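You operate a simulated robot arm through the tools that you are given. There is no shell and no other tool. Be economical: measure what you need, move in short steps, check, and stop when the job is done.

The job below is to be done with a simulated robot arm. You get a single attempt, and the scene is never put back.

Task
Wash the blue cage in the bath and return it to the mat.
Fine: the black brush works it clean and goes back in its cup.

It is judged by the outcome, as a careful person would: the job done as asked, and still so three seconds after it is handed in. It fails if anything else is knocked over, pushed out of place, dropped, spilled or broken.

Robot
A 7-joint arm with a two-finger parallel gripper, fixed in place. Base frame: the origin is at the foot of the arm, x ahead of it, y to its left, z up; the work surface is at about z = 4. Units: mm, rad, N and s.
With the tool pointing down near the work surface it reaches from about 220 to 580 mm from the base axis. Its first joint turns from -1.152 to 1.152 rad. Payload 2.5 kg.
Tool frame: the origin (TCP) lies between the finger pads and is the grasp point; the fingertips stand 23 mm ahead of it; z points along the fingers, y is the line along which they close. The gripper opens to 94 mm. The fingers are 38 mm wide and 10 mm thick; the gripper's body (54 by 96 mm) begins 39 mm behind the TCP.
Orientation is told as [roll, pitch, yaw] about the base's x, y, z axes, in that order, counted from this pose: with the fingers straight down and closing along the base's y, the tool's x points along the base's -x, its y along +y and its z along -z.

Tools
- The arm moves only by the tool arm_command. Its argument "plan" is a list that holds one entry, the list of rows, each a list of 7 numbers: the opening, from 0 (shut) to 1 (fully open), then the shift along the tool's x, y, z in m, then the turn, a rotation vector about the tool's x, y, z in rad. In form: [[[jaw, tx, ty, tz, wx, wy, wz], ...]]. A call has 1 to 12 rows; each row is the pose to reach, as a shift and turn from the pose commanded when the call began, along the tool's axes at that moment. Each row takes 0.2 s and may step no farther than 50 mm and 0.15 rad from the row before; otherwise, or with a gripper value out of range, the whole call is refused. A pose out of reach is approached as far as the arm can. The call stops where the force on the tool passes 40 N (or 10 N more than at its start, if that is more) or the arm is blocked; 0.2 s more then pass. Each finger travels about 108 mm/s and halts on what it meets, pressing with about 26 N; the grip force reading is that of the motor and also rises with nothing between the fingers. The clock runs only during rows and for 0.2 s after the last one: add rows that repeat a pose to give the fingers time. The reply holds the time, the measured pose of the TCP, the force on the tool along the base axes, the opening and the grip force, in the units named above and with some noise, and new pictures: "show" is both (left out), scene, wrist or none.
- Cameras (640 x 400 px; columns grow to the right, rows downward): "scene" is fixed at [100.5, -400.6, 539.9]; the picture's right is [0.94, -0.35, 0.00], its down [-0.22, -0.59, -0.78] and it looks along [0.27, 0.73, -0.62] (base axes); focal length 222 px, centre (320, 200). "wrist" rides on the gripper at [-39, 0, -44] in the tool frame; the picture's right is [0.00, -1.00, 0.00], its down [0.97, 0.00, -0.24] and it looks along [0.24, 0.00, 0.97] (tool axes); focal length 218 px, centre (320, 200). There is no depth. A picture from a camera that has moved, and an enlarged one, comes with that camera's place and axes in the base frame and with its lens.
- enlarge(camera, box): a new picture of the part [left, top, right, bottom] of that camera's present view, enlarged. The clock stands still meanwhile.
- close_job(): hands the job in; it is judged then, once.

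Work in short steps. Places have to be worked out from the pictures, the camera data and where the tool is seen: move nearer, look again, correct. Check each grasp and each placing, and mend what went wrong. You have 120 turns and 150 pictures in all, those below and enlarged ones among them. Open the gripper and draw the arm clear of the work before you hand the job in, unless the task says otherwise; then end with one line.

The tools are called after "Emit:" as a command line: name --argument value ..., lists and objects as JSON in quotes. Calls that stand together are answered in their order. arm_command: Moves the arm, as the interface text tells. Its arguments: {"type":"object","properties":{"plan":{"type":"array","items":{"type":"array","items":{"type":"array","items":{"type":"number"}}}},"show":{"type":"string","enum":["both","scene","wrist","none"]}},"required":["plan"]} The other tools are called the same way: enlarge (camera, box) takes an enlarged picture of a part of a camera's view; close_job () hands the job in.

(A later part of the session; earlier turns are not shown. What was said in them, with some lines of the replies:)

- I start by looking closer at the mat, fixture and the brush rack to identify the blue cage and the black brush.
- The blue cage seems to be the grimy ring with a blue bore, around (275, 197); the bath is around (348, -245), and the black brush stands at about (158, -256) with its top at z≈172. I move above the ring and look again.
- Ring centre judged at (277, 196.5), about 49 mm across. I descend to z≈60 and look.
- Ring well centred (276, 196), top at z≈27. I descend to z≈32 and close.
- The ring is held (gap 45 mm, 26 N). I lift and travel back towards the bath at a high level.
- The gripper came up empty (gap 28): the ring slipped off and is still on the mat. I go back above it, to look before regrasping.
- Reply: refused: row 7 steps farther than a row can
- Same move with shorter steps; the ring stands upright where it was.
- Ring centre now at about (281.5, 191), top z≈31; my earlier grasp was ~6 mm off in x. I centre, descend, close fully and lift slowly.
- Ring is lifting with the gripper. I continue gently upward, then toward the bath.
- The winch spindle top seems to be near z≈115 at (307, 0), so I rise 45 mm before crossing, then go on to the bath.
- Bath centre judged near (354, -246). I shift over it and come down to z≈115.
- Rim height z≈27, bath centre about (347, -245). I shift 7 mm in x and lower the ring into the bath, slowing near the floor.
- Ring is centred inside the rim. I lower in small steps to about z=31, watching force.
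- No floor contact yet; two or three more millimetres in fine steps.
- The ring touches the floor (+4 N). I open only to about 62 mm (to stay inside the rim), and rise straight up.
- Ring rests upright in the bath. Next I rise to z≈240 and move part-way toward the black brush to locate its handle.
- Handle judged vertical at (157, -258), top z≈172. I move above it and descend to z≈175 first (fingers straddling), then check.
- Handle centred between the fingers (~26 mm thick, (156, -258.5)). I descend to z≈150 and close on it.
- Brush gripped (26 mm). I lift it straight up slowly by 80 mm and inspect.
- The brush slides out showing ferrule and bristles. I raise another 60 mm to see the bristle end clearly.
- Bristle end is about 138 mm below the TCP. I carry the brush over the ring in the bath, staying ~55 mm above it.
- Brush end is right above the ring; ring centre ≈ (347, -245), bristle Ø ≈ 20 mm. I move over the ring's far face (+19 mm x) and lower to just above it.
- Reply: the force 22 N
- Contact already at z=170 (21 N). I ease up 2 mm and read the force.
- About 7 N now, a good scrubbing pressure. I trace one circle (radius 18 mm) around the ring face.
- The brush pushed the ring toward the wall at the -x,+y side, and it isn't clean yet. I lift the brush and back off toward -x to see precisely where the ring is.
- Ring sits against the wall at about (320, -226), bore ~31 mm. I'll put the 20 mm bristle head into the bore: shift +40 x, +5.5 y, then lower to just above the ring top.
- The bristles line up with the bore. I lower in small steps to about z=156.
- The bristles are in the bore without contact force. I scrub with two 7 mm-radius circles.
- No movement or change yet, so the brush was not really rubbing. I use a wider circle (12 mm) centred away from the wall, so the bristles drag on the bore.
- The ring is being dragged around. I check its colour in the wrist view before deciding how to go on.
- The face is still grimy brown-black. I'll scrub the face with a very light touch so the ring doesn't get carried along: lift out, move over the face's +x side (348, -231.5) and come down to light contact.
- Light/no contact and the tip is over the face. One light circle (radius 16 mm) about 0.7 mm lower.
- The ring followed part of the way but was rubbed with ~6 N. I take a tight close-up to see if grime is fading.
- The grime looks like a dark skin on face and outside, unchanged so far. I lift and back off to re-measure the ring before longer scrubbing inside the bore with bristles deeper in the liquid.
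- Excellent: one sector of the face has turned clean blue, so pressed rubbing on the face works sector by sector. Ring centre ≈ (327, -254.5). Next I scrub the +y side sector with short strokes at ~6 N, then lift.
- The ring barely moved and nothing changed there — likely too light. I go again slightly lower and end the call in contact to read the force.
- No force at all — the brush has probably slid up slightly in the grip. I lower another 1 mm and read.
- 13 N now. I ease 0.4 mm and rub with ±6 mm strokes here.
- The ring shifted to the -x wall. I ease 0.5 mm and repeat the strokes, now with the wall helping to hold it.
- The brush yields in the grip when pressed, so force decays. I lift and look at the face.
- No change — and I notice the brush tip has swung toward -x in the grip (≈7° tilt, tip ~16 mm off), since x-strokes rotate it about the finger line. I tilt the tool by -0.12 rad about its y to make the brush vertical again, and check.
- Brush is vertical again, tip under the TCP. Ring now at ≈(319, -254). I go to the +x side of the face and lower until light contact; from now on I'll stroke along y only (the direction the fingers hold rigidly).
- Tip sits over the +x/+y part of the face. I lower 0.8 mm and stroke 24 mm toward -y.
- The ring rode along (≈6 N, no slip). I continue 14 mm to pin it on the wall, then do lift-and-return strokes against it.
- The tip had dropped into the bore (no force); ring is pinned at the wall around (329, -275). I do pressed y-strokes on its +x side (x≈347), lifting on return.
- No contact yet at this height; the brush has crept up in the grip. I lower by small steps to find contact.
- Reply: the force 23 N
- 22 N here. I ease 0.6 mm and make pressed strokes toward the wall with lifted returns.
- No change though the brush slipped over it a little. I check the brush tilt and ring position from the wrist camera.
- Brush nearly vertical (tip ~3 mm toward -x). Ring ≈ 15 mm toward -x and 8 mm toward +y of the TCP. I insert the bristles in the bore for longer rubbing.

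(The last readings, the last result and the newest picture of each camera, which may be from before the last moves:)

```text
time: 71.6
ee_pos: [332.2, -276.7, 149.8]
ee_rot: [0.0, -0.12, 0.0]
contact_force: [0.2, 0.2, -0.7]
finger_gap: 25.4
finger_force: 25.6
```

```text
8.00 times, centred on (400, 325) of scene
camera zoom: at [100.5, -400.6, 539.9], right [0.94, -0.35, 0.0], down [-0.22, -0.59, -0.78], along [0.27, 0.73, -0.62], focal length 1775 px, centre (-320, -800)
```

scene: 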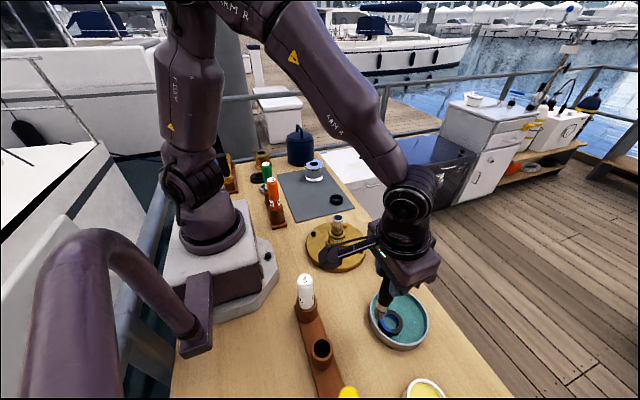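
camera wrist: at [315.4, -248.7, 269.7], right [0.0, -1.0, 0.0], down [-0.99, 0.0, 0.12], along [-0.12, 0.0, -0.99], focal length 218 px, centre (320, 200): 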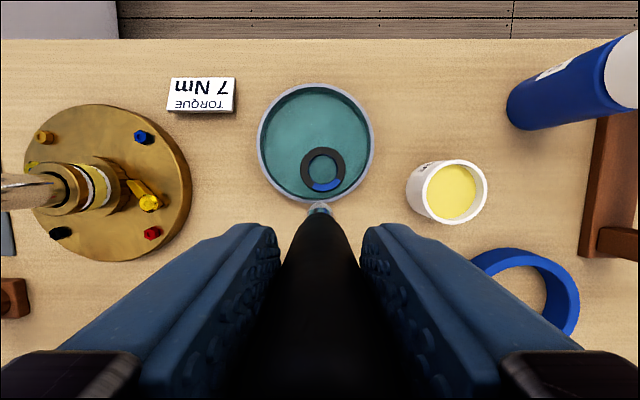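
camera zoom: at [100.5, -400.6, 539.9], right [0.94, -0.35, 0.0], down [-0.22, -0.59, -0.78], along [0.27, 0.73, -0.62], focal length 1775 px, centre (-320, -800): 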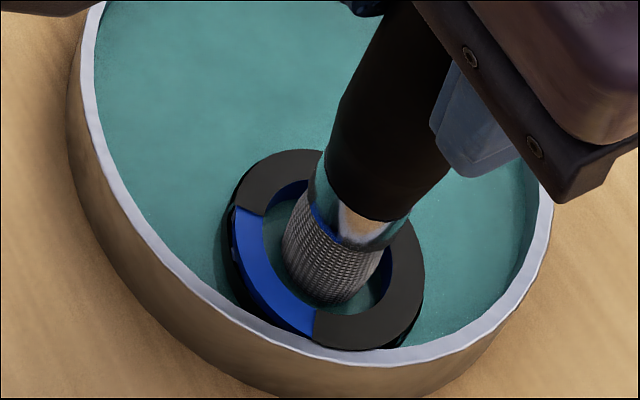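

Bristles are in the bore. I pull the ring off the wall and rub with two 11 mm circles.

Emit:
arm_command --plan '[[[0, -0.0089, 0.007, 0.0011, 0, 0, 0], [0, -0.0184, 0.0125, 0.0022, 0, 0, 0], [0, -0.0184, 0.0235, 0.0022, 0, 0, 0], [0, -0.0089, 0.029, 0.0011, 0, 0, 0], [0, 0.0005, 0.0235, 0, 0, 0, 0], [0, 0.0005, 0.0125, 0, 0, 0, 0], [0, -0.0089, 0.007, 0.0011, 0, 0, 0], [0, -0.0184, 0.0125, 0.0022, 0, 0, 0], [0, -0.0184, 0.0235, 0.0022, 0, 0, 0], [0, -0.0089, 0.029, 0.0011, 0, 0, 0], [0, 0.0005, 0.0235, 0, 0, 0, 0], [0, 0.0005, 0.0125, 0, 0, 0, 0]]]' --show "none"

Emit:
enlarge --camera "scene" --box '[370, 290, 430, 340]'

```text
time: 74.2
ee_pos: [331.4, -264.2, 150.7]
ee_rot: [-0.001, -0.118, -0.001]
contact_force: [-1.1, 0.8, -0.4]
finger_gap: 25.9
finger_force: 26.0
```

```text
8.00 times, centred on (400, 315) of scene
camera zoom: at [100.5, -400.6, 539.9], right [0.94, -0.35, 0.0], down [-0.22, -0.59, -0.78], along [0.27, 0.73, -0.62], focal length 1775 px, centre (-320, -720)
```

zoom: 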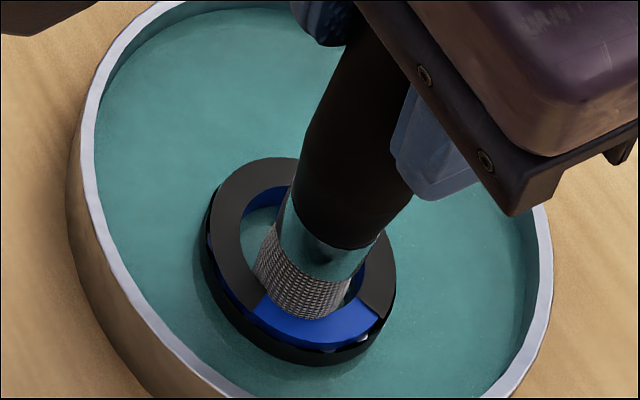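

Bore rubbing turns the ring but does not remove face grime, so the face itself must be brushed. I'll use a very light touch so that the bristles slide over the ring: lift out, go to the +x side of the face and find contact.

Emit:
arm_command --plan '[[[0, -0.0015, 0, -0.012, 0, 0, 0], [0, -0.003, 0, -0.0248, 0, 0, 0], [0, -0.0243, 0.0155, -0.0222, 0, 0, 0], [0, -0.0234, 0.0155, -0.0148, 0, 0, 0], [0, -0.0233, 0.0155, -0.014, 0, 0, 0], [0, -0.0232, 0.0155, -0.0136, 0, 0, 0]]]' --show "none"

Emit:
enlarge --camera "scene" --box '[370, 290, 430, 340]'

```text
time: 75.6
ee_pos: [353.7, -247.2, 166.6]
ee_rot: [-0.001, -0.121, 0.0]
contact_force: [0.3, 0.6, -0.4]
finger_gap: 25.7
finger_force: 26.3
```

```text
8.00 times, centred on (400, 315) of scene
camera zoom: at [100.5, -400.6, 539.9], right [0.94, -0.35, 0.0], down [-0.22, -0.59, -0.78], along [0.27, 0.73, -0.62], focal length 1775 px, centre (-320, -720)
```

zoom: 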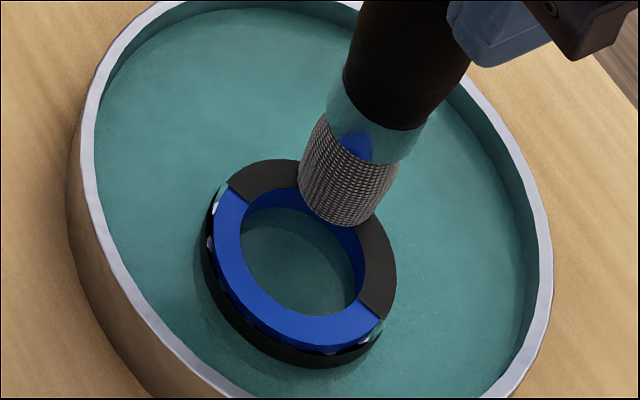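

A second sector is now clean (half the face is blue) — it was rubbed from inside the bore, pressed on that side and pulled up. So I go back into the bore, push the ring on its dirty +y side to the +y wall, and rub with vertical strokes there.

Emit:
arm_command --plan '[[[0, -0.0007, 0, -0.006, 0, 0, 0], [0, 0.0172, -0.011, -0.0082, 0, 0, 0], [0, 0.0185, -0.011, 0.0028, 0, 0, 0], [0, 0.0197, -0.011, 0.0127, 0, 0, 0], [0, 0.0197, -0.001, 0.0127, 0, 0, 0], [0, 0.0197, 0.009, 0.0127, 0, 0, 0], [0, 0.0197, 0.019, 0.0127, 0, 0, 0], [0, 0.0197, 0.028, 0.0127, 0, 0, 0]]]' --show "none"

Emit:
enlarge --camera "scene" --box '[370, 280, 430, 330]'

```text
time: 77.4
ee_pos: [336.0, -220.5, 151.8]
ee_rot: [0.001, -0.121, -0.001]
contact_force: [-0.2, 0.2, -0.3]
finger_gap: 25.8
finger_force: 26.2
```

```text
8.00 times, centred on (400, 305) of scene
camera zoom: at [100.5, -400.6, 539.9], right [0.94, -0.35, 0.0], down [-0.22, -0.59, -0.78], along [0.27, 0.73, -0.62], focal length 1775 px, centre (-320, -640)
```

zoom: 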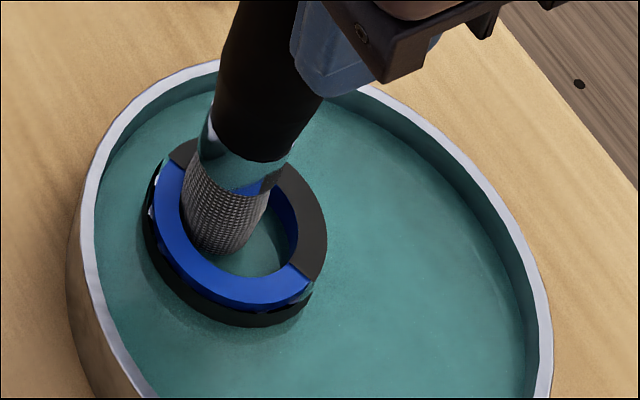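

Ring is near the wall. I push another 7 mm in small steps and read the force.

Emit:
arm_command --plan '[[[0, 0, 0.003, 0, 0, 0, 0], [0, 0, 0.006, 0, 0, 0, 0], [0, 0, 0.007, 0, 0, 0, 0]]]' --show "none"

```text
time: 78.2
ee_pos: [336.0, -214.1, 152.0]
ee_rot: [0.0, -0.122, 0.0]
contact_force: [0.0, -0.3, -1.0]
finger_gap: 25.6
finger_force: 26.4
```

Emit:
arm_command --plan '[[[0, 0, 0.003, 0, 0, 0, 0], [0, 0, 0.005, 0, 0, 0, 0], [0, 0, 0.007, 0, 0, 0, 0]]]' --show "none"

Emit:
enlarge --camera "scene" --box '[370, 270, 430, 320]'

```text
time: 79.0
ee_pos: [334.5, -206.5, 151.2]
ee_rot: [0.0, -0.119, 0.001]
contact_force: [0.2, -0.4, 0.5]
finger_gap: 25.6
finger_force: 26.3
```

```text
8.00 times, centred on (400, 295) of scene
camera zoom: at [100.5, -400.6, 539.9], right [0.94, -0.35, 0.0], down [-0.22, -0.59, -0.78], along [0.27, 0.73, -0.62], focal length 1775 px, centre (-320, -560)
```

zoom: 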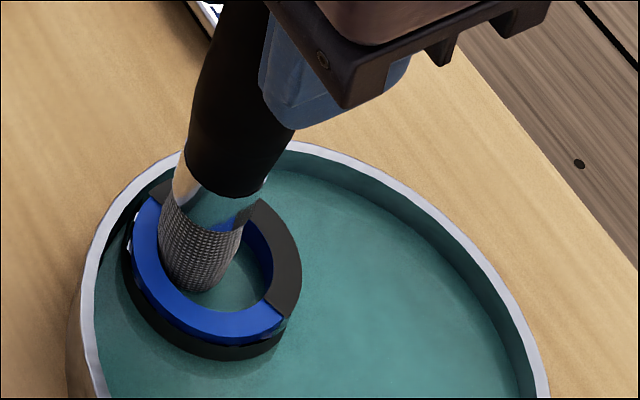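

Almost at the wall. I push 4 mm more and do vertical strokes of 12 mm against this side.

Emit:
arm_command --plan '[[[0, 0, 0.002, 0, 0, 0, 0], [0, 0, 0.004, 0, 0, 0, 0], [0, -0.0014, 0.004, -0.012, 0, 0, 0], [0, 0, 0.004, 0, 0, 0, 0], [0, -0.0014, 0.004, -0.012, 0, 0, 0], [0, 0, 0.004, 0, 0, 0, 0], [0, -0.0014, 0.004, -0.012, 0, 0, 0], [0, 0, 0.004, 0, 0, 0, 0], [0, -0.0014, 0.004, -0.012, 0, 0, 0], [0, 0, 0.004, 0, 0, 0, 0]]]' --show "none"

Emit:
enlarge --camera "scene" --box '[370, 270, 430, 320]'

```text
time: 81.2
ee_pos: [335.0, -201.2, 153.7]
ee_rot: [-0.004, -0.122, 0.001]
contact_force: [-0.7, -9.9, 7.9]
finger_gap: 26.1
finger_force: 25.6
```

```text
8.00 times, centred on (400, 295) of scene
camera zoom: at [100.4, -400.6, 539.9], right [0.94, -0.35, 0.0], down [-0.22, -0.59, -0.78], along [0.27, 0.73, -0.62], focal length 1775 px, centre (-320, -560)
```

zoom: 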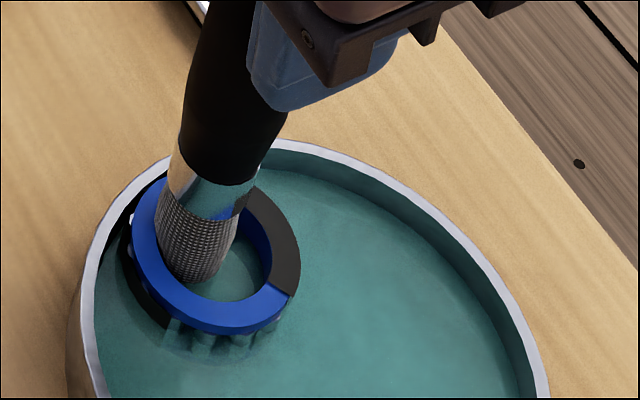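

Third sector is now blue and a piece of the outside band cleared too. I continue the same strokes.

Emit:
arm_command --plan '[[[0, -0.0014, 0, -0.012, 0, 0, 0], [0, 0, 0, 0, 0, 0, 0], [0, -0.0014, 0, -0.012, 0, 0, 0], [0, 0, 0, 0, 0, 0, 0], [0, -0.0014, 0, -0.012, 0, 0, 0], [0, 0, 0, 0, 0, 0, 0], [0, -0.0014, 0, -0.012, 0, 0, 0], [0, 0, 0, 0, 0, 0, 0], [0, -0.0014, 0, -0.012, 0, 0, 0], [0, 0, 0, 0, 0, 0, 0], [0, -0.0014, 0, -0.012, 0, 0, 0], [0, 0, 0, 0, 0, 0, 0]]]' --show "none"

Emit:
enlarge --camera "scene" --box '[370, 270, 430, 320]'

```text
time: 83.8
ee_pos: [334.6, -202.3, 154.1]
ee_rot: [-0.002, -0.123, -0.001]
contact_force: [-0.2, -6.6, 0.0]
finger_gap: 25.6
finger_force: 25.7
```

```text
8.00 times, centred on (400, 295) of scene
camera zoom: at [100.5, -400.6, 539.9], right [0.94, -0.35, 0.0], down [-0.22, -0.59, -0.78], along [0.27, 0.73, -0.62], focal length 1775 px, centre (-320, -560)
```

zoom: 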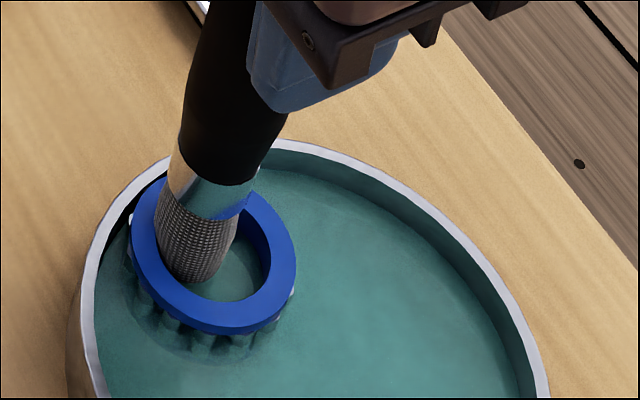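

The whole face is blue and the side too. One more round to make sure, then lift and inspect all around.

Emit:
arm_command --plan '[[[0, -0.0014, 0, -0.012, 0, 0, 0], [0, 0, 0, 0, 0, 0, 0], [0, -0.0014, 0, -0.012, 0, 0, 0], [0, 0, 0, 0, 0, 0, 0], [0, -0.0014, 0, -0.012, 0, 0, 0], [0, 0, 0, 0, 0, 0, 0], [0, 0, -0.006, 0, 0, 0, 0], [0, -0.0024, -0.006, -0.02, 0, 0, 0], [0, -0.0054, -0.006, -0.045, 0, 0, 0], [0, 0.03, -0.006, -0.065, 0, 0, 0], [0, 0.065, -0.006, -0.065, 0, 0, 0]]]'

Emit:
enlarge --camera "scene" --box '[370, 280, 430, 330]'

Emit:
enlarge --camera "wrist" --box '[240, 40, 400, 200]'

```text
time: 86.2
ee_pos: [261.0, -207.9, 208.4]
ee_rot: [-0.001, -0.121, 0.001]
contact_force: [0.3, 0.4, -1.1]
finger_gap: 25.8
finger_force: 25.5
camera wrist: at [294.7, -206.7, 255.6], right [0.0, -1.0, 0.0], down [-0.99, 0.0, 0.12], along [-0.12, 0.0, -0.99], focal length 218 px, centre (320, 200)
```

scene: 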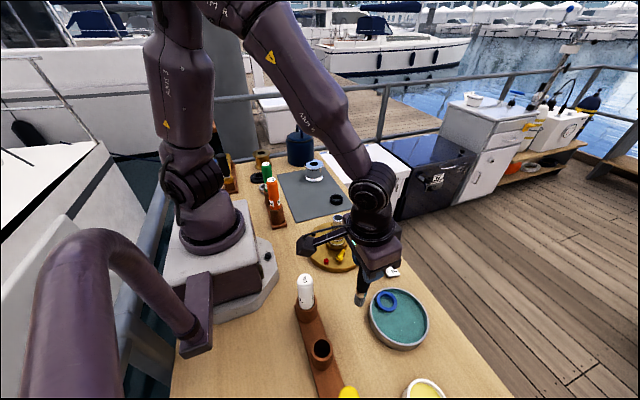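
wrist: 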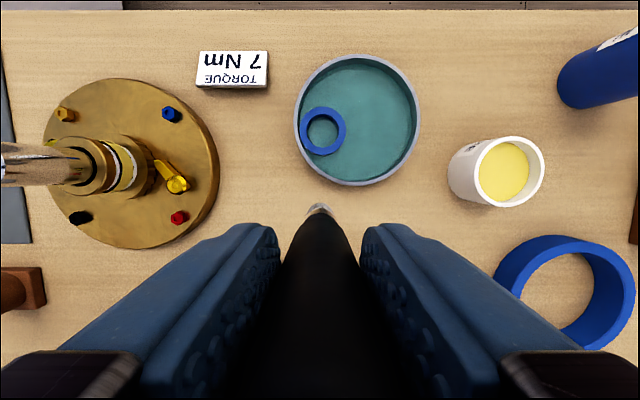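

```text
8.00 times, centred on (400, 305) of scene
camera zoom: at [100.5, -400.6, 539.9], right [0.94, -0.35, 0.0], down [-0.22, -0.59, -0.78], along [0.27, 0.73, -0.62], focal length 1775 px, centre (-320, -640)
```

zoom: 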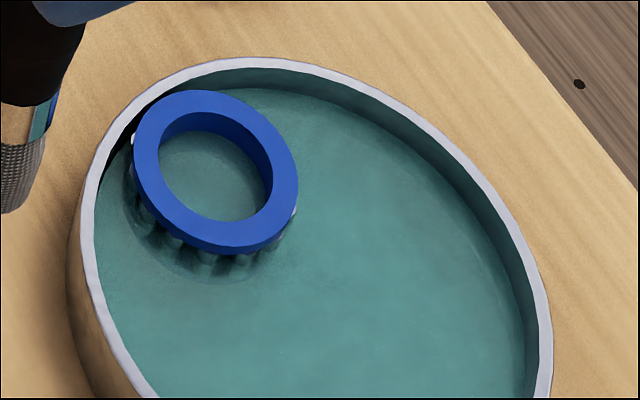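

```text
2.50 times, centred on (320, 120) of wrist
camera zoom: at [294.7, -206.7, 255.6], right [0.0, -1.0, 0.0], down [-0.99, 0.0, 0.12], along [-0.12, 0.0, -0.99], focal length 546 px, centre (320, 400)
```

zoom: 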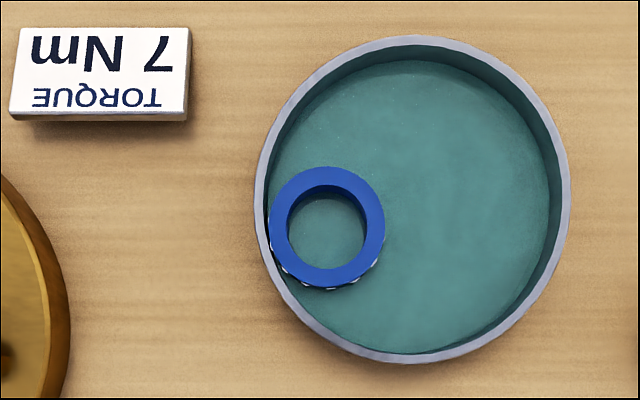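

The cage is fully clean blue, bath undisturbed. Now I bring the brush above its cup (home ≈ (156.7, -258)).

Emit:
arm_command --plan '[[[0, 0.026, -0.012, -0.006, 0, 0, 0], [0, 0.055, -0.025, -0.012, 0, 0, 0], [0, 0.083, -0.038, -0.018, 0, 0, 0], [0, 0.1046, -0.0485, -0.0207, 0, 0, 0], [0, 0.1046, -0.0485, -0.0207, 0, 0, 0]]]'

Emit:
enlarge --camera "wrist" --box '[260, 130, 380, 250]'

Emit:
enlarge --camera "scene" --box '[290, 290, 360, 370]'

```text
time: 87.4
ee_pos: [156.8, -257.5, 217.1]
ee_rot: [0.001, -0.12, 0.002]
contact_force: [-0.5, -0.3, -0.1]
finger_gap: 25.7
finger_force: 25.3
camera wrist: at [189.8, -255.5, 264.3], right [0.0, -1.0, 0.0], down [-0.99, 0.0, 0.12], along [-0.12, 0.0, -0.99], focal length 218 px, centre (320, 200)
```

scene: 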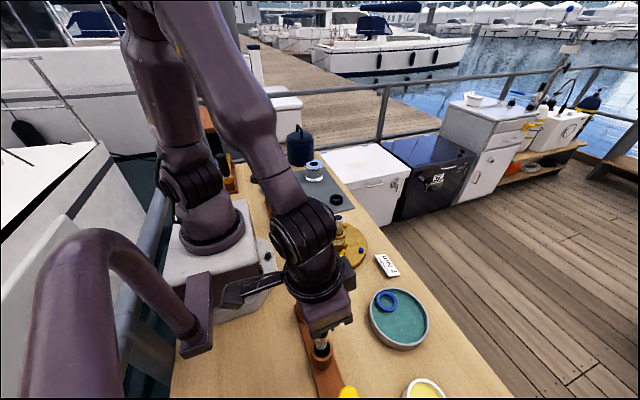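
wrist: 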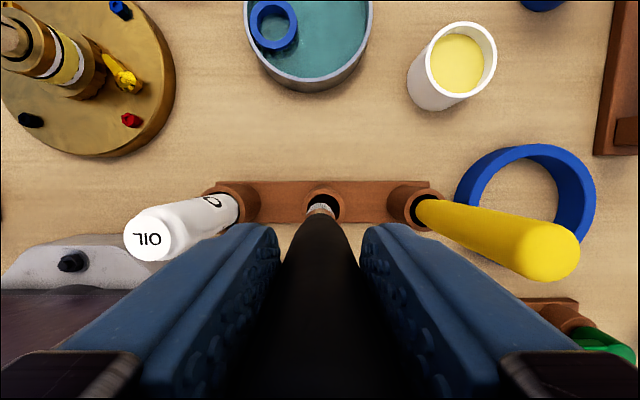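

```text
3.33 times, centred on (320, 190) of wrist
camera zoom: at [189.8, -255.5, 264.3], right [0.0, -1.0, 0.0], down [-0.99, 0.0, 0.12], along [-0.12, 0.0, -0.99], focal length 728 px, centre (320, 233)
```

zoom: 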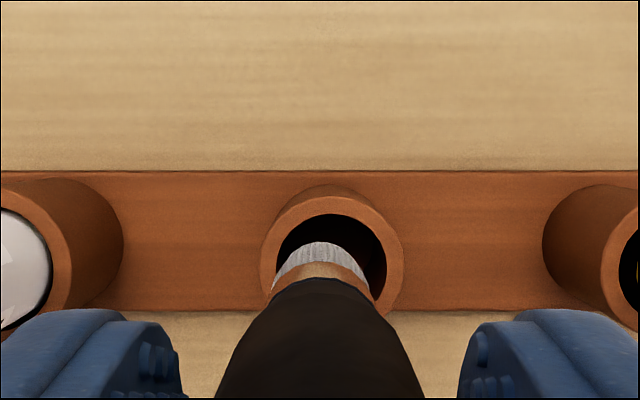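

```text
5.00 times, centred on (325, 330) of scene
camera zoom: at [100.5, -400.6, 539.9], right [0.94, -0.35, 0.0], down [-0.22, -0.59, -0.78], along [0.27, 0.73, -0.62], focal length 1109 px, centre (295, -450)
```

zoom: 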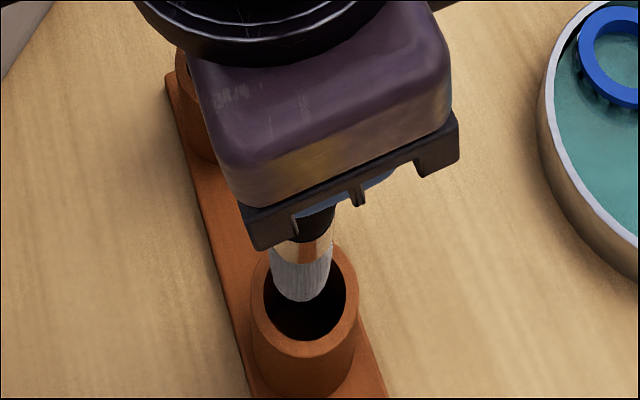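

Cup opening sits ~3 mm toward -y of the brush; x agrees. I correct and lower the brush into the cup, watching force.

Emit:
arm_command --plan '[[[0, 0.0005, -0.003, 0, 0, 0, 0], [0, 0.002, -0.003, 0.0125, 0, 0, 0], [0, 0.0035, -0.003, 0.0248, 0, 0, 0], [0, 0.0045, -0.003, 0.033, 0, 0, 0], [0, 0.0053, -0.003, 0.0397, 0, 0, 0], [0, 0.0065, -0.003, 0.0496, 0, 0, 0]]]' --show "none"

Emit:
enlarge --camera "scene" --box '[290, 290, 360, 370]'

Emit:
enlarge --camera "wrist" --box '[260, 130, 380, 250]'

```text
time: 88.8
ee_pos: [155.3, -260.1, 166.3]
ee_rot: [0.0, -0.119, 0.0]
contact_force: [-0.6, 0.2, 0.0]
finger_gap: 25.6
finger_force: 26.1
```

```text
5.00 times, centred on (325, 330) of scene
camera zoom: at [100.5, -400.6, 539.9], right [0.94, -0.35, 0.0], down [-0.22, -0.59, -0.78], along [0.27, 0.73, -0.62], focal length 1109 px, centre (295, -450)
```

zoom: 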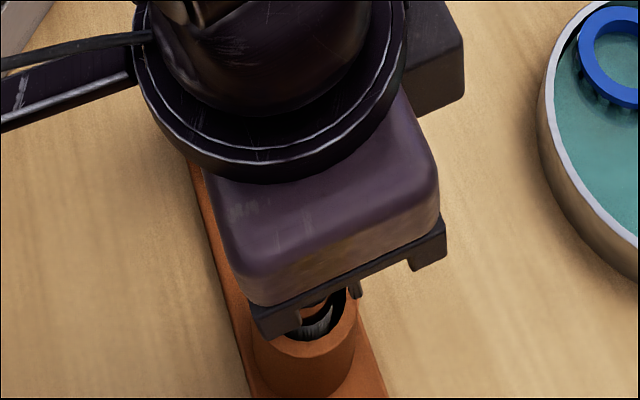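

```text
3.33 times, centred on (320, 190) of wrist
camera zoom: at [189.7, -258.8, 214.3], right [0.0, -1.0, 0.0], down [-0.99, 0.0, 0.12], along [-0.12, 0.0, -0.99], focal length 728 px, centre (320, 233)
```

zoom: 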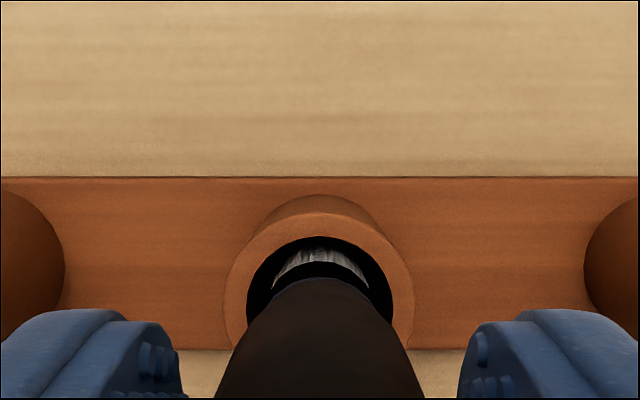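

Bristles are inside the cup, well centred. I lower on in small steps to about z≈152.

Emit:
arm_command --plan '[[[0, 0.0005, 0, 0.004, 0, 0, 0], [0, 0.001, 0, 0.008, 0, 0, 0], [0, 0.0014, 0, 0.0115, 0, 0, 0], [0, 0.0018, 0, 0.0149, 0, 0, 0]]]' --show "none"

```text
time: 89.8
ee_pos: [157.1, -260.2, 152.0]
ee_rot: [0.0, -0.119, 0.0]
contact_force: [0.1, 0.4, 0.0]
finger_gap: 25.6
finger_force: 26.1
```

No contact yet; a few more millimetres in 1 mm steps.

Emit:
arm_command --plan '[[[0, 0.0001, 0, 0.001, 0, 0, 0], [0, 0.0002, 0, 0.002, 0, 0, 0], [0, 0.0004, 0, 0.003, 0, 0, 0]]]' --show "none"

```text
time: 90.6
ee_pos: [154.8, -260.4, 148.8]
ee_rot: [0.001, -0.12, -0.002]
contact_force: [-0.6, 0.1, -1.3]
finger_gap: 25.7
finger_force: 25.6
```

Emit:
arm_command --plan '[[[0, 0.0001, 0, 0.001, 0, 0, 0], [0, 0.0002, 0, 0.002, 0, 0, 0], [0, 0.0002, 0, 0.002, 0, 0, 0]]]' --show "scene"

Emit:
enlarge --camera "wrist" --box '[220, 130, 420, 330]'

```text
time: 91.4
ee_pos: [157.0, -259.6, 147.2]
ee_rot: [-0.001, -0.12, -0.001]
contact_force: [-1.7, 1.7, 11.6]
finger_gap: 25.5
finger_force: 25.6
```

scene: 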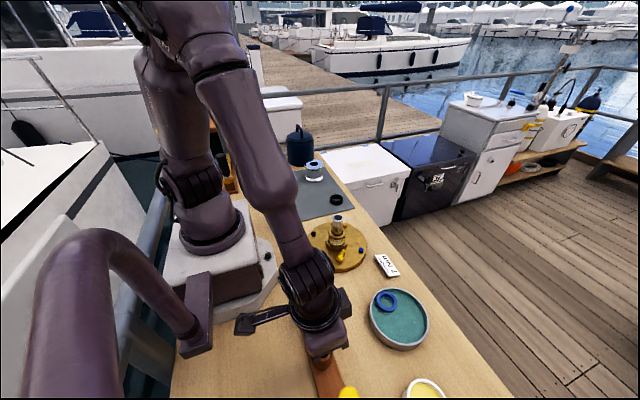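

```text
2.00 times, centred on (320, 230) of wrist
camera zoom: at [189.3, -258.8, 195.1], right [0.0, -1.0, 0.0], down [-0.99, 0.0, 0.12], along [-0.12, 0.0, -0.99], focal length 436 px, centre (320, 140)
```

zoom: 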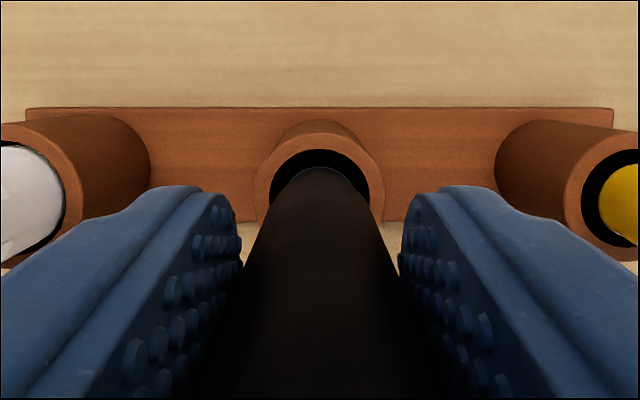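

Brush is bottomed in the cup (11 N). I open the fingers and rise straight up.

Emit:
arm_command --plan '[[[0, 0, 0, -0.001, 0, 0, 0], [0.4, 0, 0, -0.001, 0, 0, 0], [0.75, 0, 0, -0.001, 0, 0, 0], [0.75, -0.0012, 0, -0.01, 0, 0, 0], [0.75, -0.0036, 0, -0.03, 0, 0, 0], [0.75, -0.0072, 0, -0.06, 0, 0, 0], [0.75, -0.0115, 0, -0.095, 0, 0, 0], [0.75, -0.0145, 0, -0.12, 0, 0, 0]]]'

Emit:
enlarge --camera "scene" --box '[270, 270, 370, 370]'

```text
time: 93.2
ee_pos: [155.7, -258.5, 268.6]
ee_rot: [0.002, -0.119, -0.001]
contact_force: [-0.1, -0.1, 0.4]
finger_gap: 70.8
finger_force: 0.1
camera wrist: at [189.7, -257.7, 316.0], right [0.0, -1.0, 0.0], down [-0.99, 0.0, 0.12], along [-0.12, 0.0, -0.99], focal length 218 px, centre (320, 200)
```

scene: 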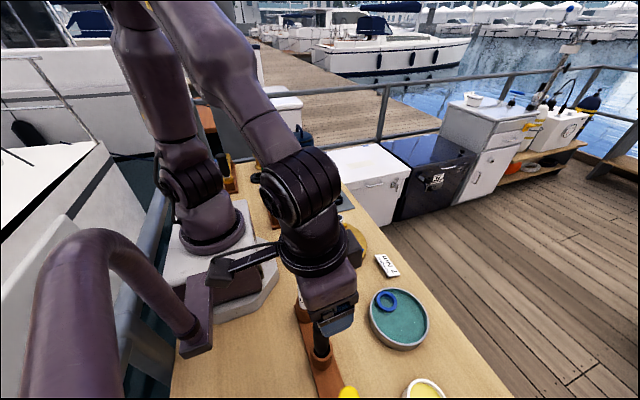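
wrist: 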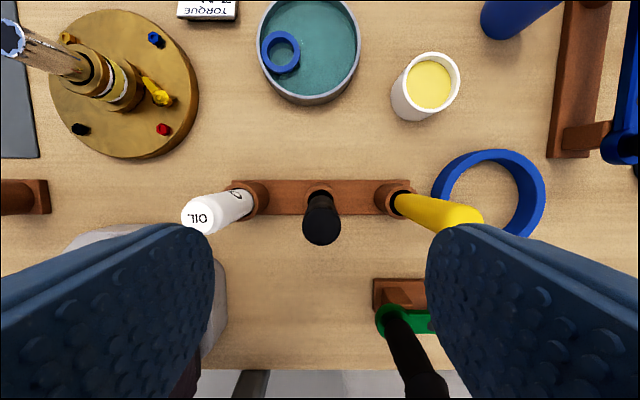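

```text
4.00 times, centred on (320, 320) of scene
camera zoom: at [100.5, -400.6, 539.9], right [0.94, -0.35, 0.0], down [-0.22, -0.59, -0.78], along [0.27, 0.73, -0.62], focal length 887 px, centre (320, -280)
```

zoom: 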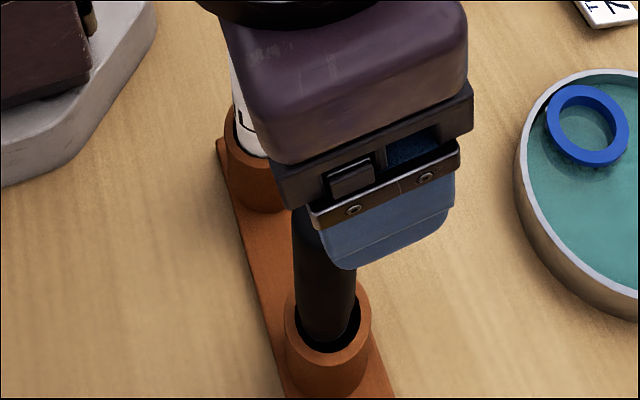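

Brush stands upright in its cup. I straighten the tool first; the clean ring lies against the +y wall, so I will later grip it with fingers closing tangentially to the wall.

Emit:
arm_command --plan '[[[0.75, 0, 0, 0, 0, 0.06, 0], [0.62, 0, 0, 0, 0, 0.12, 0]]]' --show "none"

Emit:
arm_command --plan '[[[0.62, -0.03, 0.003, -0.005, 0, 0, 0.14], [0.62, -0.06, 0.006, -0.005, 0, 0, 0.28], [0.62, -0.09, 0.01, -0.005, 0, 0, 0.42], [0.62, -0.12, 0.014, 0, 0, 0, 0.56], [0.62, -0.14, 0.018, 0, 0, 0, 0.7], [0.62, -0.155, 0.022, 0, 0, 0, 0.84], [0.62, -0.17, 0.027, 0.01, 0, 0, 0.98], [0.62, -0.182, 0.032, 0.03, 0, 0, 1.12], [0.62, -0.184, 0.036, 0.05, 0, 0, 1.257]]]'

```text
time: 93.8
ee_pos: [156.3, -259.3, 268.2]
ee_rot: [0.0, -0.001, 0.0]
contact_force: [-0.1, -0.6, 0.0]
finger_gap: 58.1
finger_force: 0.0
```

```text
time: 95.8
ee_pos: [340.2, -224.4, 217.3]
ee_rot: [-0.001, 0.0, -1.26]
contact_force: [0.1, 1.3, 0.6]
finger_gap: 58.6
finger_force: 0.1
camera wrist: at [352.2, -259.5, 260.8], right [-0.95, -0.31, 0.0], down [-0.3, 0.92, 0.24], along [-0.07, 0.23, -0.97], focal length 218 px, centre (320, 200)
```

scene: 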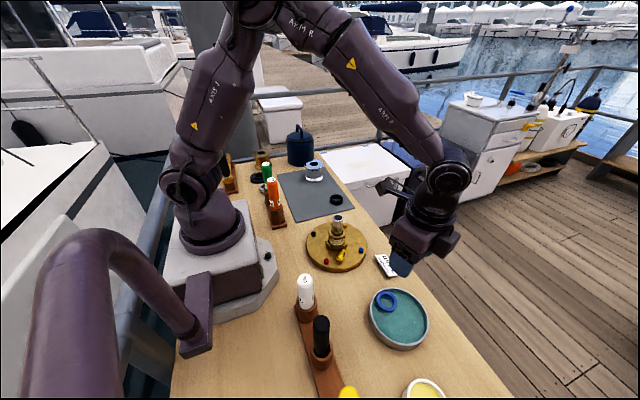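
wrist: 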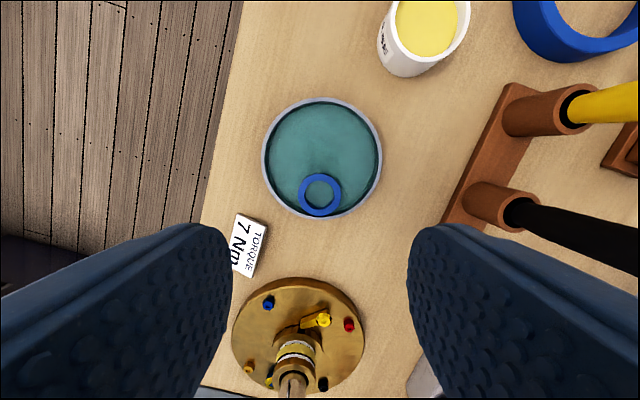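

The ring lies toward tool +x against the wall. I keep the grip axis ~14 mm inward so the fingers clear the wall, narrow the opening to ~54 mm, and descend to z≈65 for a check.

Emit:
arm_command --plan '[[[0.58, -0.003, 0.001, 0.03, 0, 0, 0], [0.58, -0.003, 0.001, 0.07, 0, 0, 0], [0.58, -0.003, 0.001, 0.11, 0, 0, 0], [0.58, -0.003, 0.001, 0.14, 0, 0, 0], [0.58, -0.003, 0.001, 0.152, 0, 0, 0]]]'

Emit:
enlarge --camera "scene" --box '[350, 250, 450, 350]'

```text
time: 97.0
ee_pos: [342.0, -227.9, 63.8]
ee_rot: [0.0, 0.0, -1.255]
contact_force: [0.4, 0.4, 0.3]
finger_gap: 54.4
finger_force: 0.0
camera wrist: at [354.4, -262.0, 108.2], right [-0.95, -0.31, 0.0], down [-0.3, 0.92, 0.24], along [-0.07, 0.23, -0.97], focal length 218 px, centre (320, 200)
```

scene: 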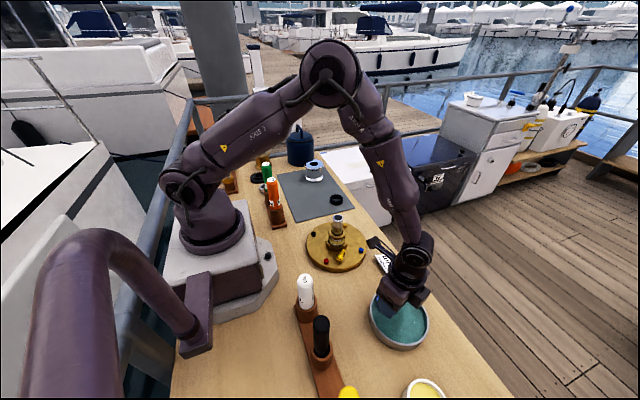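
wrist: 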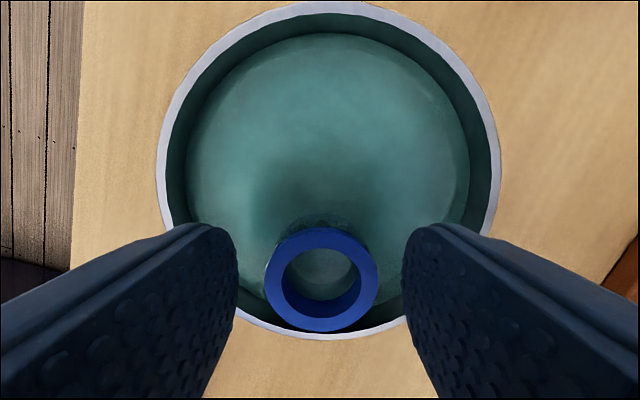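

```text
4.00 times, centred on (400, 300) of scene
camera zoom: at [100.5, -400.6, 539.9], right [0.94, -0.35, 0.0], down [-0.22, -0.59, -0.78], along [0.27, 0.73, -0.62], focal length 887 px, centre (0, -200)
```

zoom: 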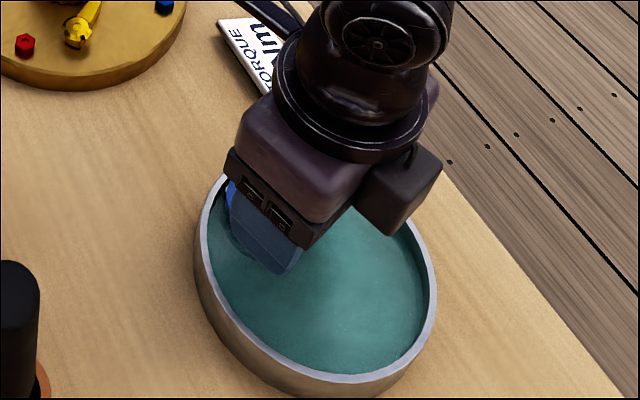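

Alignment good: ring centred between fingers, 14 mm off along pad width, wall clearance fine. I descend to z≈35 and close on it.

Emit:
arm_command --plan '[[[0.58, 0.002, -0.0005, 0.01, 0, 0, 0], [0.58, 0.002, -0.0005, 0.02, 0, 0, 0], [0.58, 0.002, -0.0005, 0.03, 0, 0, 0], [0.2, 0.002, -0.0005, 0.03, 0, 0, 0], [0.2, 0.002, -0.0005, 0.03, 0, 0, 0]]]' --show "wrist"

```text
time: 98.2
ee_pos: [340.1, -224.8, 35.9]
ee_rot: [0.001, -0.002, -1.257]
contact_force: [-2.4, 0.9, 12.0]
finger_gap: 47.9
finger_force: 26.1
camera wrist: at [352.6, -260.9, 79.4], right [-0.95, -0.31, 0.0], down [-0.3, 0.92, 0.24], along [-0.07, 0.23, -0.97], focal length 218 px, centre (320, 200)
```

wrist: 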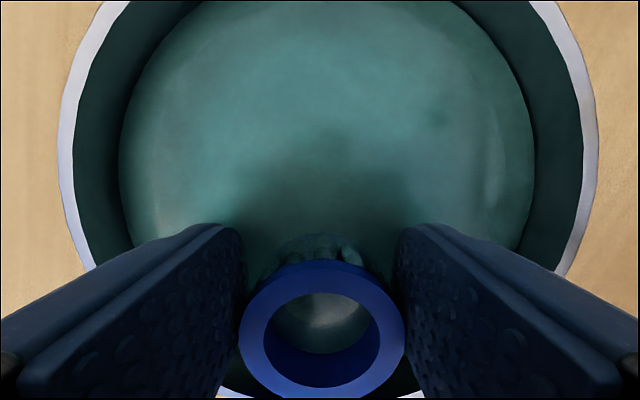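

Gripped at 48 mm with a 12 N upward push, so I raise 2 mm and slide the ring gently toward the bath centre.

Emit:
arm_command --plan '[[[0.2, 0, 0, -0.002, 0, 0, 0], [0.2, -0.005, 0, -0.002, 0, 0, 0], [0.2, -0.011, 0, -0.002, 0, 0, 0], [0.2, -0.018, 0, -0.002, 0, 0, 0], [0.2, -0.026, 0, -0.002, 0, 0, 0], [0.2, -0.032, 0, -0.002, 0, 0, 0]]]' --show "wrist"

```text
time: 99.6
ee_pos: [350.9, -256.2, 38.6]
ee_rot: [0.0, 0.001, -1.258]
contact_force: [-0.7, -0.3, 0.3]
finger_gap: 47.0
finger_force: 25.9
camera wrist: at [362.9, -290.7, 80.7], right [-0.95, -0.31, 0.0], down [-0.3, 0.92, 0.24], along [-0.07, 0.23, -0.97], focal length 218 px, centre (320, 200)
```

wrist: 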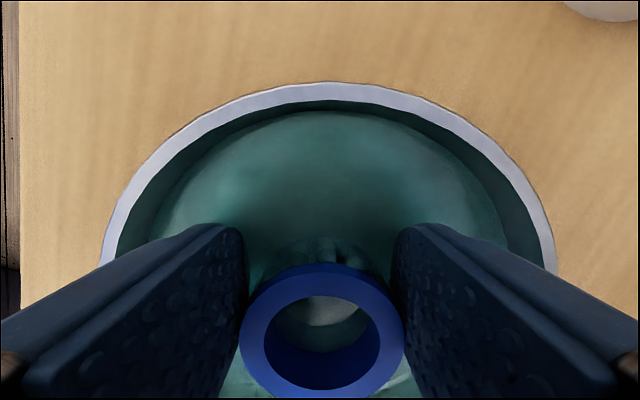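

The ring came along to the bath centre. I open, shift 11 mm to centre the pads on it, lower to z≈31 and regrip.

Emit:
arm_command --plan '[[[0.62, 0, 0, 0, 0, 0, 0], [0.62, 0, 0, 0, 0, 0, 0], [0.62, 0.006, 0, 0, 0, 0, 0], [0.62, 0.0113, 0, 0, 0, 0, 0], [0.62, 0.0113, 0, 0.004, 0, 0, 0], [0.62, 0.0113, 0, 0.006, 0, 0, 0]]]' --show "wrist"

```text
time: 101.0
ee_pos: [347.3, -245.7, 31.5]
ee_rot: [-0.001, 0.0, -1.256]
contact_force: [-0.7, -0.3, 0.6]
finger_gap: 58.4
finger_force: 0.0
camera wrist: at [359.8, -280.2, 75.4], right [-0.95, -0.31, 0.0], down [-0.3, 0.92, 0.24], along [-0.07, 0.23, -0.97], focal length 218 px, centre (320, 200)
```

wrist: 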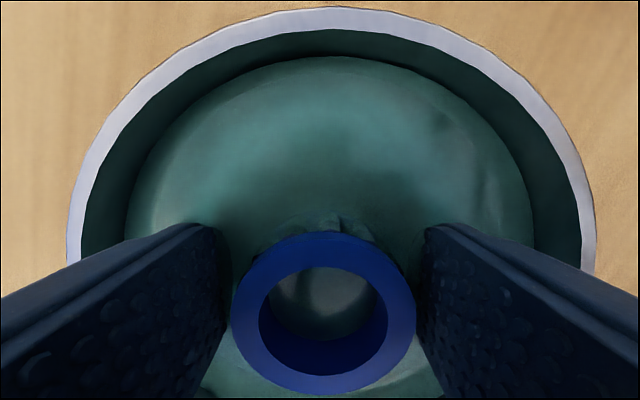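

Centred now. I close fully and lift slowly.

Emit:
arm_command --plan '[[[0, 0, 0, 0.001, 0, 0, 0], [0, 0, 0, 0.001, 0, 0, 0], [0, 0, 0, 0.001, 0, 0, 0], [0, 0, 0, -0.001, 0, 0, 0], [0, 0, 0, -0.006, 0, 0, 0], [0, 0, 0, -0.014, 0, 0, 0], [0, 0, 0, -0.024, 0, 0, 0], [0, 0, 0, -0.034, 0, 0, 0]]]' --show "wrist"

Emit:
enlarge --camera "scene" --box '[350, 250, 450, 350]'

```text
time: 102.8
ee_pos: [347.7, -243.7, 65.6]
ee_rot: [-0.001, 0.0, -1.257]
contact_force: [0.8, -0.3, -0.3]
finger_gap: 45.2
finger_force: 26.2
camera wrist: at [359.0, -280.1, 109.5], right [-0.95, -0.31, 0.0], down [-0.3, 0.92, 0.24], along [-0.07, 0.23, -0.97], focal length 218 px, centre (320, 200)
```

wrist: 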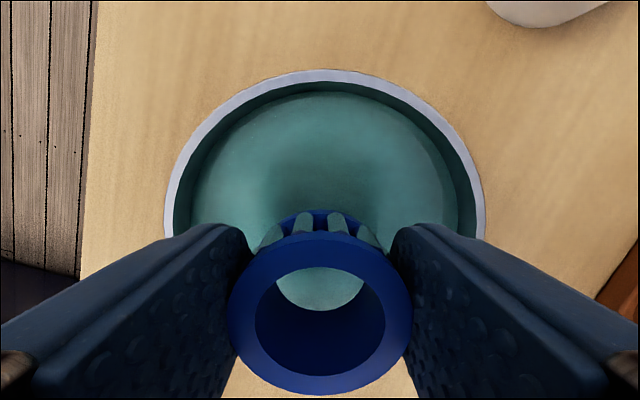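

```text
4.00 times, centred on (400, 300) of scene
camera zoom: at [100.5, -400.6, 539.9], right [0.94, -0.35, 0.0], down [-0.22, -0.59, -0.78], along [0.27, 0.73, -0.62], focal length 887 px, centre (0, -200)
```

zoom: 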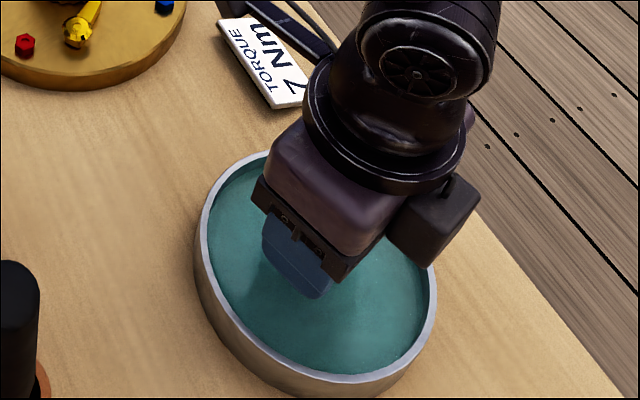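

The clean cage is held (45 mm). I lift it high and travel back toward the mat, turning the gripper back gradually.

Emit:
arm_command --plan '[[[0, 0, 0, -0.02, 0, 0, 0], [0, 0, 0, -0.055, 0, 0, 0], [0, 0, 0, -0.095, 0, 0, 0], [0, 0, 0, -0.135, 0, 0, 0], [0, 0.015, 0.0024, -0.15, 0, 0, -0.08], [0, 0.045, 0.0072, -0.15, 0, 0, -0.2], [0, 0.08, 0.0128, -0.15, 0, 0, -0.32], [0, 0.115, 0.0183, -0.15, 0, 0, -0.44], [0, 0.15, 0.0238, -0.15, 0, 0, -0.56], [0, 0.185, 0.0294, -0.15, 0, 0, -0.68], [0, 0.22, 0.035, -0.15, 0, 0, -0.8], [0, 0.24, 0.0381, -0.15, 0, 0, -0.9]]]' --show "wrist"

```text
time: 105.4
ee_pos: [308.9, -4.3, 217.1]
ee_rot: [-0.001, 0.001, -0.356]
contact_force: [-0.3, 0.0, -2.0]
finger_gap: 45.1
finger_force: 26.1
camera wrist: at [345.3, -16.0, 260.1], right [-0.35, -0.94, 0.0], down [-0.91, 0.34, 0.24], along [-0.23, 0.08, -0.97], focal length 218 px, centre (320, 200)
```

wrist: 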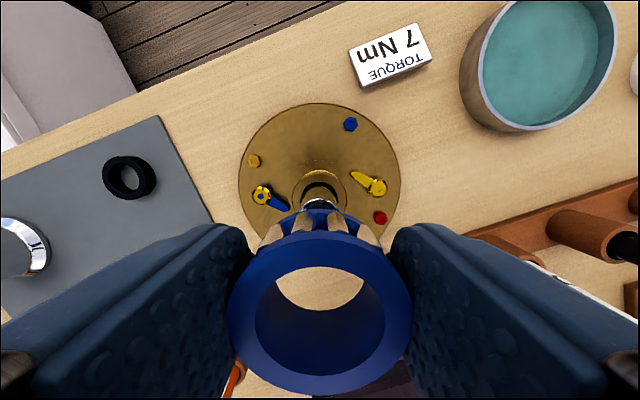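

Halfway, still held. On to above the ring's former place (278, 194).

Emit:
arm_command --plan '[[[0, 0.0148, 0.0263, 0, 0, 0, -0.1], [0, 0.0336, 0.0597, 0, 0, 0, -0.2], [0, 0.0523, 0.0931, 0, 0, 0, -0.3], [0, 0.071, 0.1264, 0, 0, 0, -0.357], [0, 0.0888, 0.158, 0.005, 0, 0, -0.357], [0, 0.0987, 0.1756, 0.03, 0, 0, -0.357], [0, 0.0987, 0.1756, 0.07, 0, 0, -0.357], [0, 0.0987, 0.1756, 0.11, 0, 0, -0.357], [0, 0.0987, 0.1756, 0.14, 0, 0, -0.357]]]'

```text
time: 107.4
ee_pos: [277.5, 195.8, 76.8]
ee_rot: [-0.001, 0.0, 0.0]
contact_force: [0.2, 0.0, -0.6]
finger_gap: 45.3
finger_force: 25.8
camera wrist: at [316.7, 196.0, 119.5], right [0.0, -1.0, 0.0], down [-0.97, 0.0, 0.24], along [-0.24, 0.0, -0.97], focal length 218 px, centre (320, 200)
```

scene: 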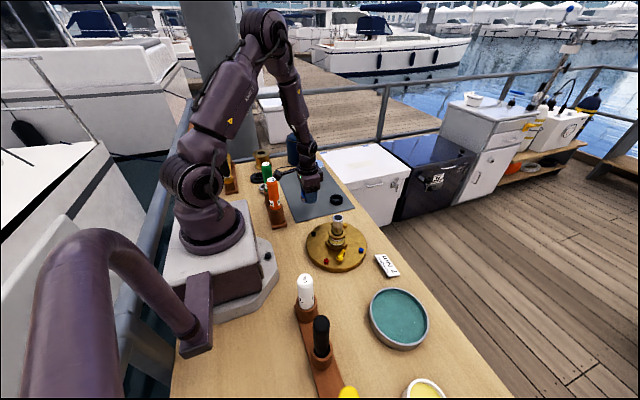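
wrist: 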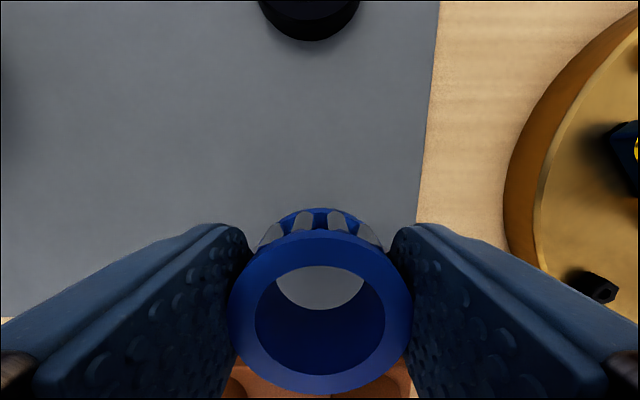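

The ring is above its old place, well inside the mat. I lower it, slowing near the mat.

Emit:
arm_command --plan '[[[0, 0, 0, 0.015, 0, 0, 0], [0, 0, 0, 0.03, 0, 0, 0], [0, 0, 0, 0.038, 0, 0, 0], [0, 0, 0, 0.042, 0, 0, 0], [0, 0, 0, 0.044, 0, 0, 0], [0, 0, 0, 0.045, 0, 0, 0]]]' --show "none"

```text
time: 108.8
ee_pos: [277.1, 195.3, 31.2]
ee_rot: [-0.001, -0.001, 0.0]
contact_force: [-0.3, 0.6, -1.4]
finger_gap: 45.5
finger_force: 25.8
```

Emit:
arm_command --plan '[[[0, 0, 0, 0.0008, 0, 0, 0], [0, 0, 0, 0.0016, 0, 0, 0], [0, 0, 0, 0.0016, 0, 0, 0]]]' --show "none"

```text
time: 109.6
ee_pos: [277.2, 194.2, 29.3]
ee_rot: [0.0, 0.001, 0.001]
contact_force: [-2.1, 0.9, 5.9]
finger_gap: 45.2
finger_force: 26.2
```

Contact with the mat (6 N). I open the fingers, rise straight up and back off to a clear pose.

Emit:
arm_command --plan '[[[0.7, 0, 0, -0.0005, 0, 0, 0], [0.7, 0, 0, -0.0005, 0, 0, 0], [0.8, 0, 0, -0.01, 0, 0, 0], [0.8, 0, 0, -0.04, 0, 0, 0], [1, 0, 0, -0.085, 0, 0, 0], [1, 0, 0, -0.13, 0, 0, 0], [1, 0, 0, -0.175, 0, 0, 0], [1, -0.01, -0.03, -0.21, 0, 0, 0], [1, -0.03, -0.07, -0.23, 0, 0, 0], [1, -0.05, -0.11, -0.24, 0, 0, 0], [1, -0.06, -0.15, -0.25, 0, 0, 0]]]'

Emit:
enlarge --camera "scene" --box '[260, 150, 380, 225]'

Emit:
enlarge --camera "scene" --box '[270, 240, 450, 400]'

```text
time: 112.0
ee_pos: [338.6, 43.1, 279.3]
ee_rot: [0.0, 0.001, 0.001]
contact_force: [0.5, 0.6, -0.9]
finger_gap: 94.1
finger_force: 0.2
camera wrist: at [377.8, 44.5, 322.5], right [0.0, -1.0, 0.0], down [-0.97, 0.0, 0.24], along [-0.24, 0.0, -0.97], focal length 218 px, centre (320, 200)
```

scene: 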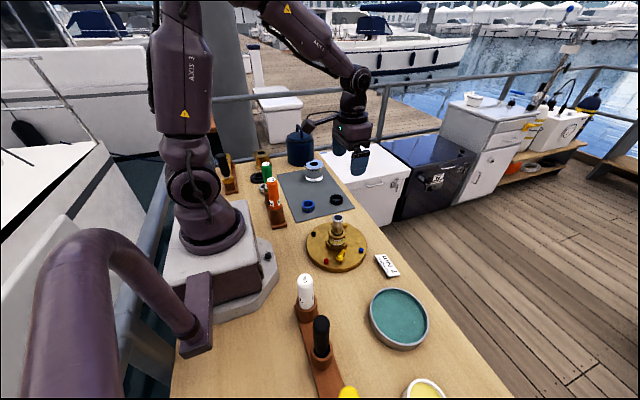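
wrist: 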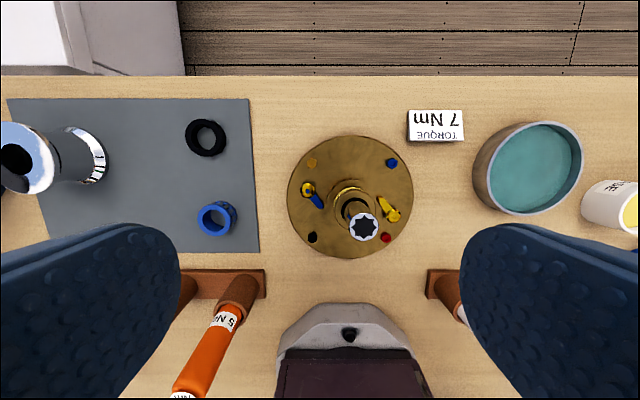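

```text
5.33 times, centred on (320, 188) of scene
camera zoom: at [100.5, -400.6, 539.9], right [0.94, -0.35, 0.0], down [-0.22, -0.59, -0.78], along [0.27, 0.73, -0.62], focal length 1183 px, centre (320, 267)
```

zoom: 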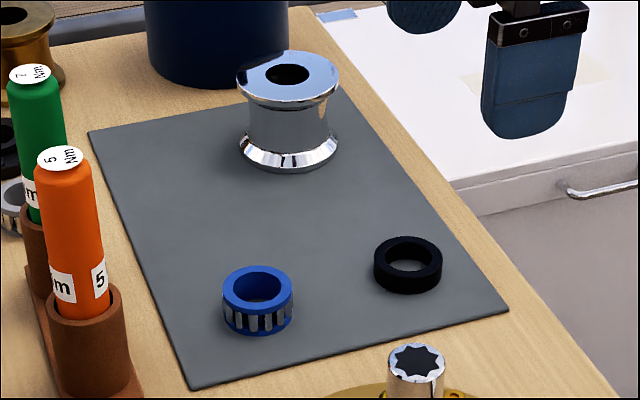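

```text
2.50 times, centred on (360, 320) of scene
camera zoom: at [100.5, -400.6, 539.9], right [0.94, -0.35, 0.0], down [-0.22, -0.59, -0.78], along [0.27, 0.73, -0.62], focal length 555 px, centre (220, -100)
```

zoom: 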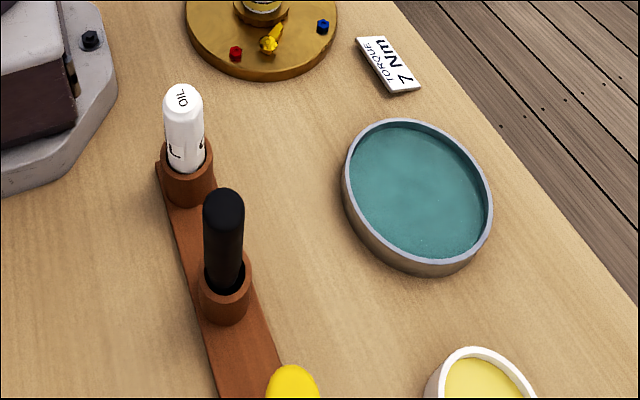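

The cage is clean and upright on the mat, the brush is in its cup, nothing else has been disturbed, and the arm is clear with the gripper open. I hand the job in.

Emit:
close_job

```text
The job is handed in.
```

The blue cage was brushed clean in the bath with the black brush and put back on the mat, the brush is back in its cup, and nothing else looks disturbed.
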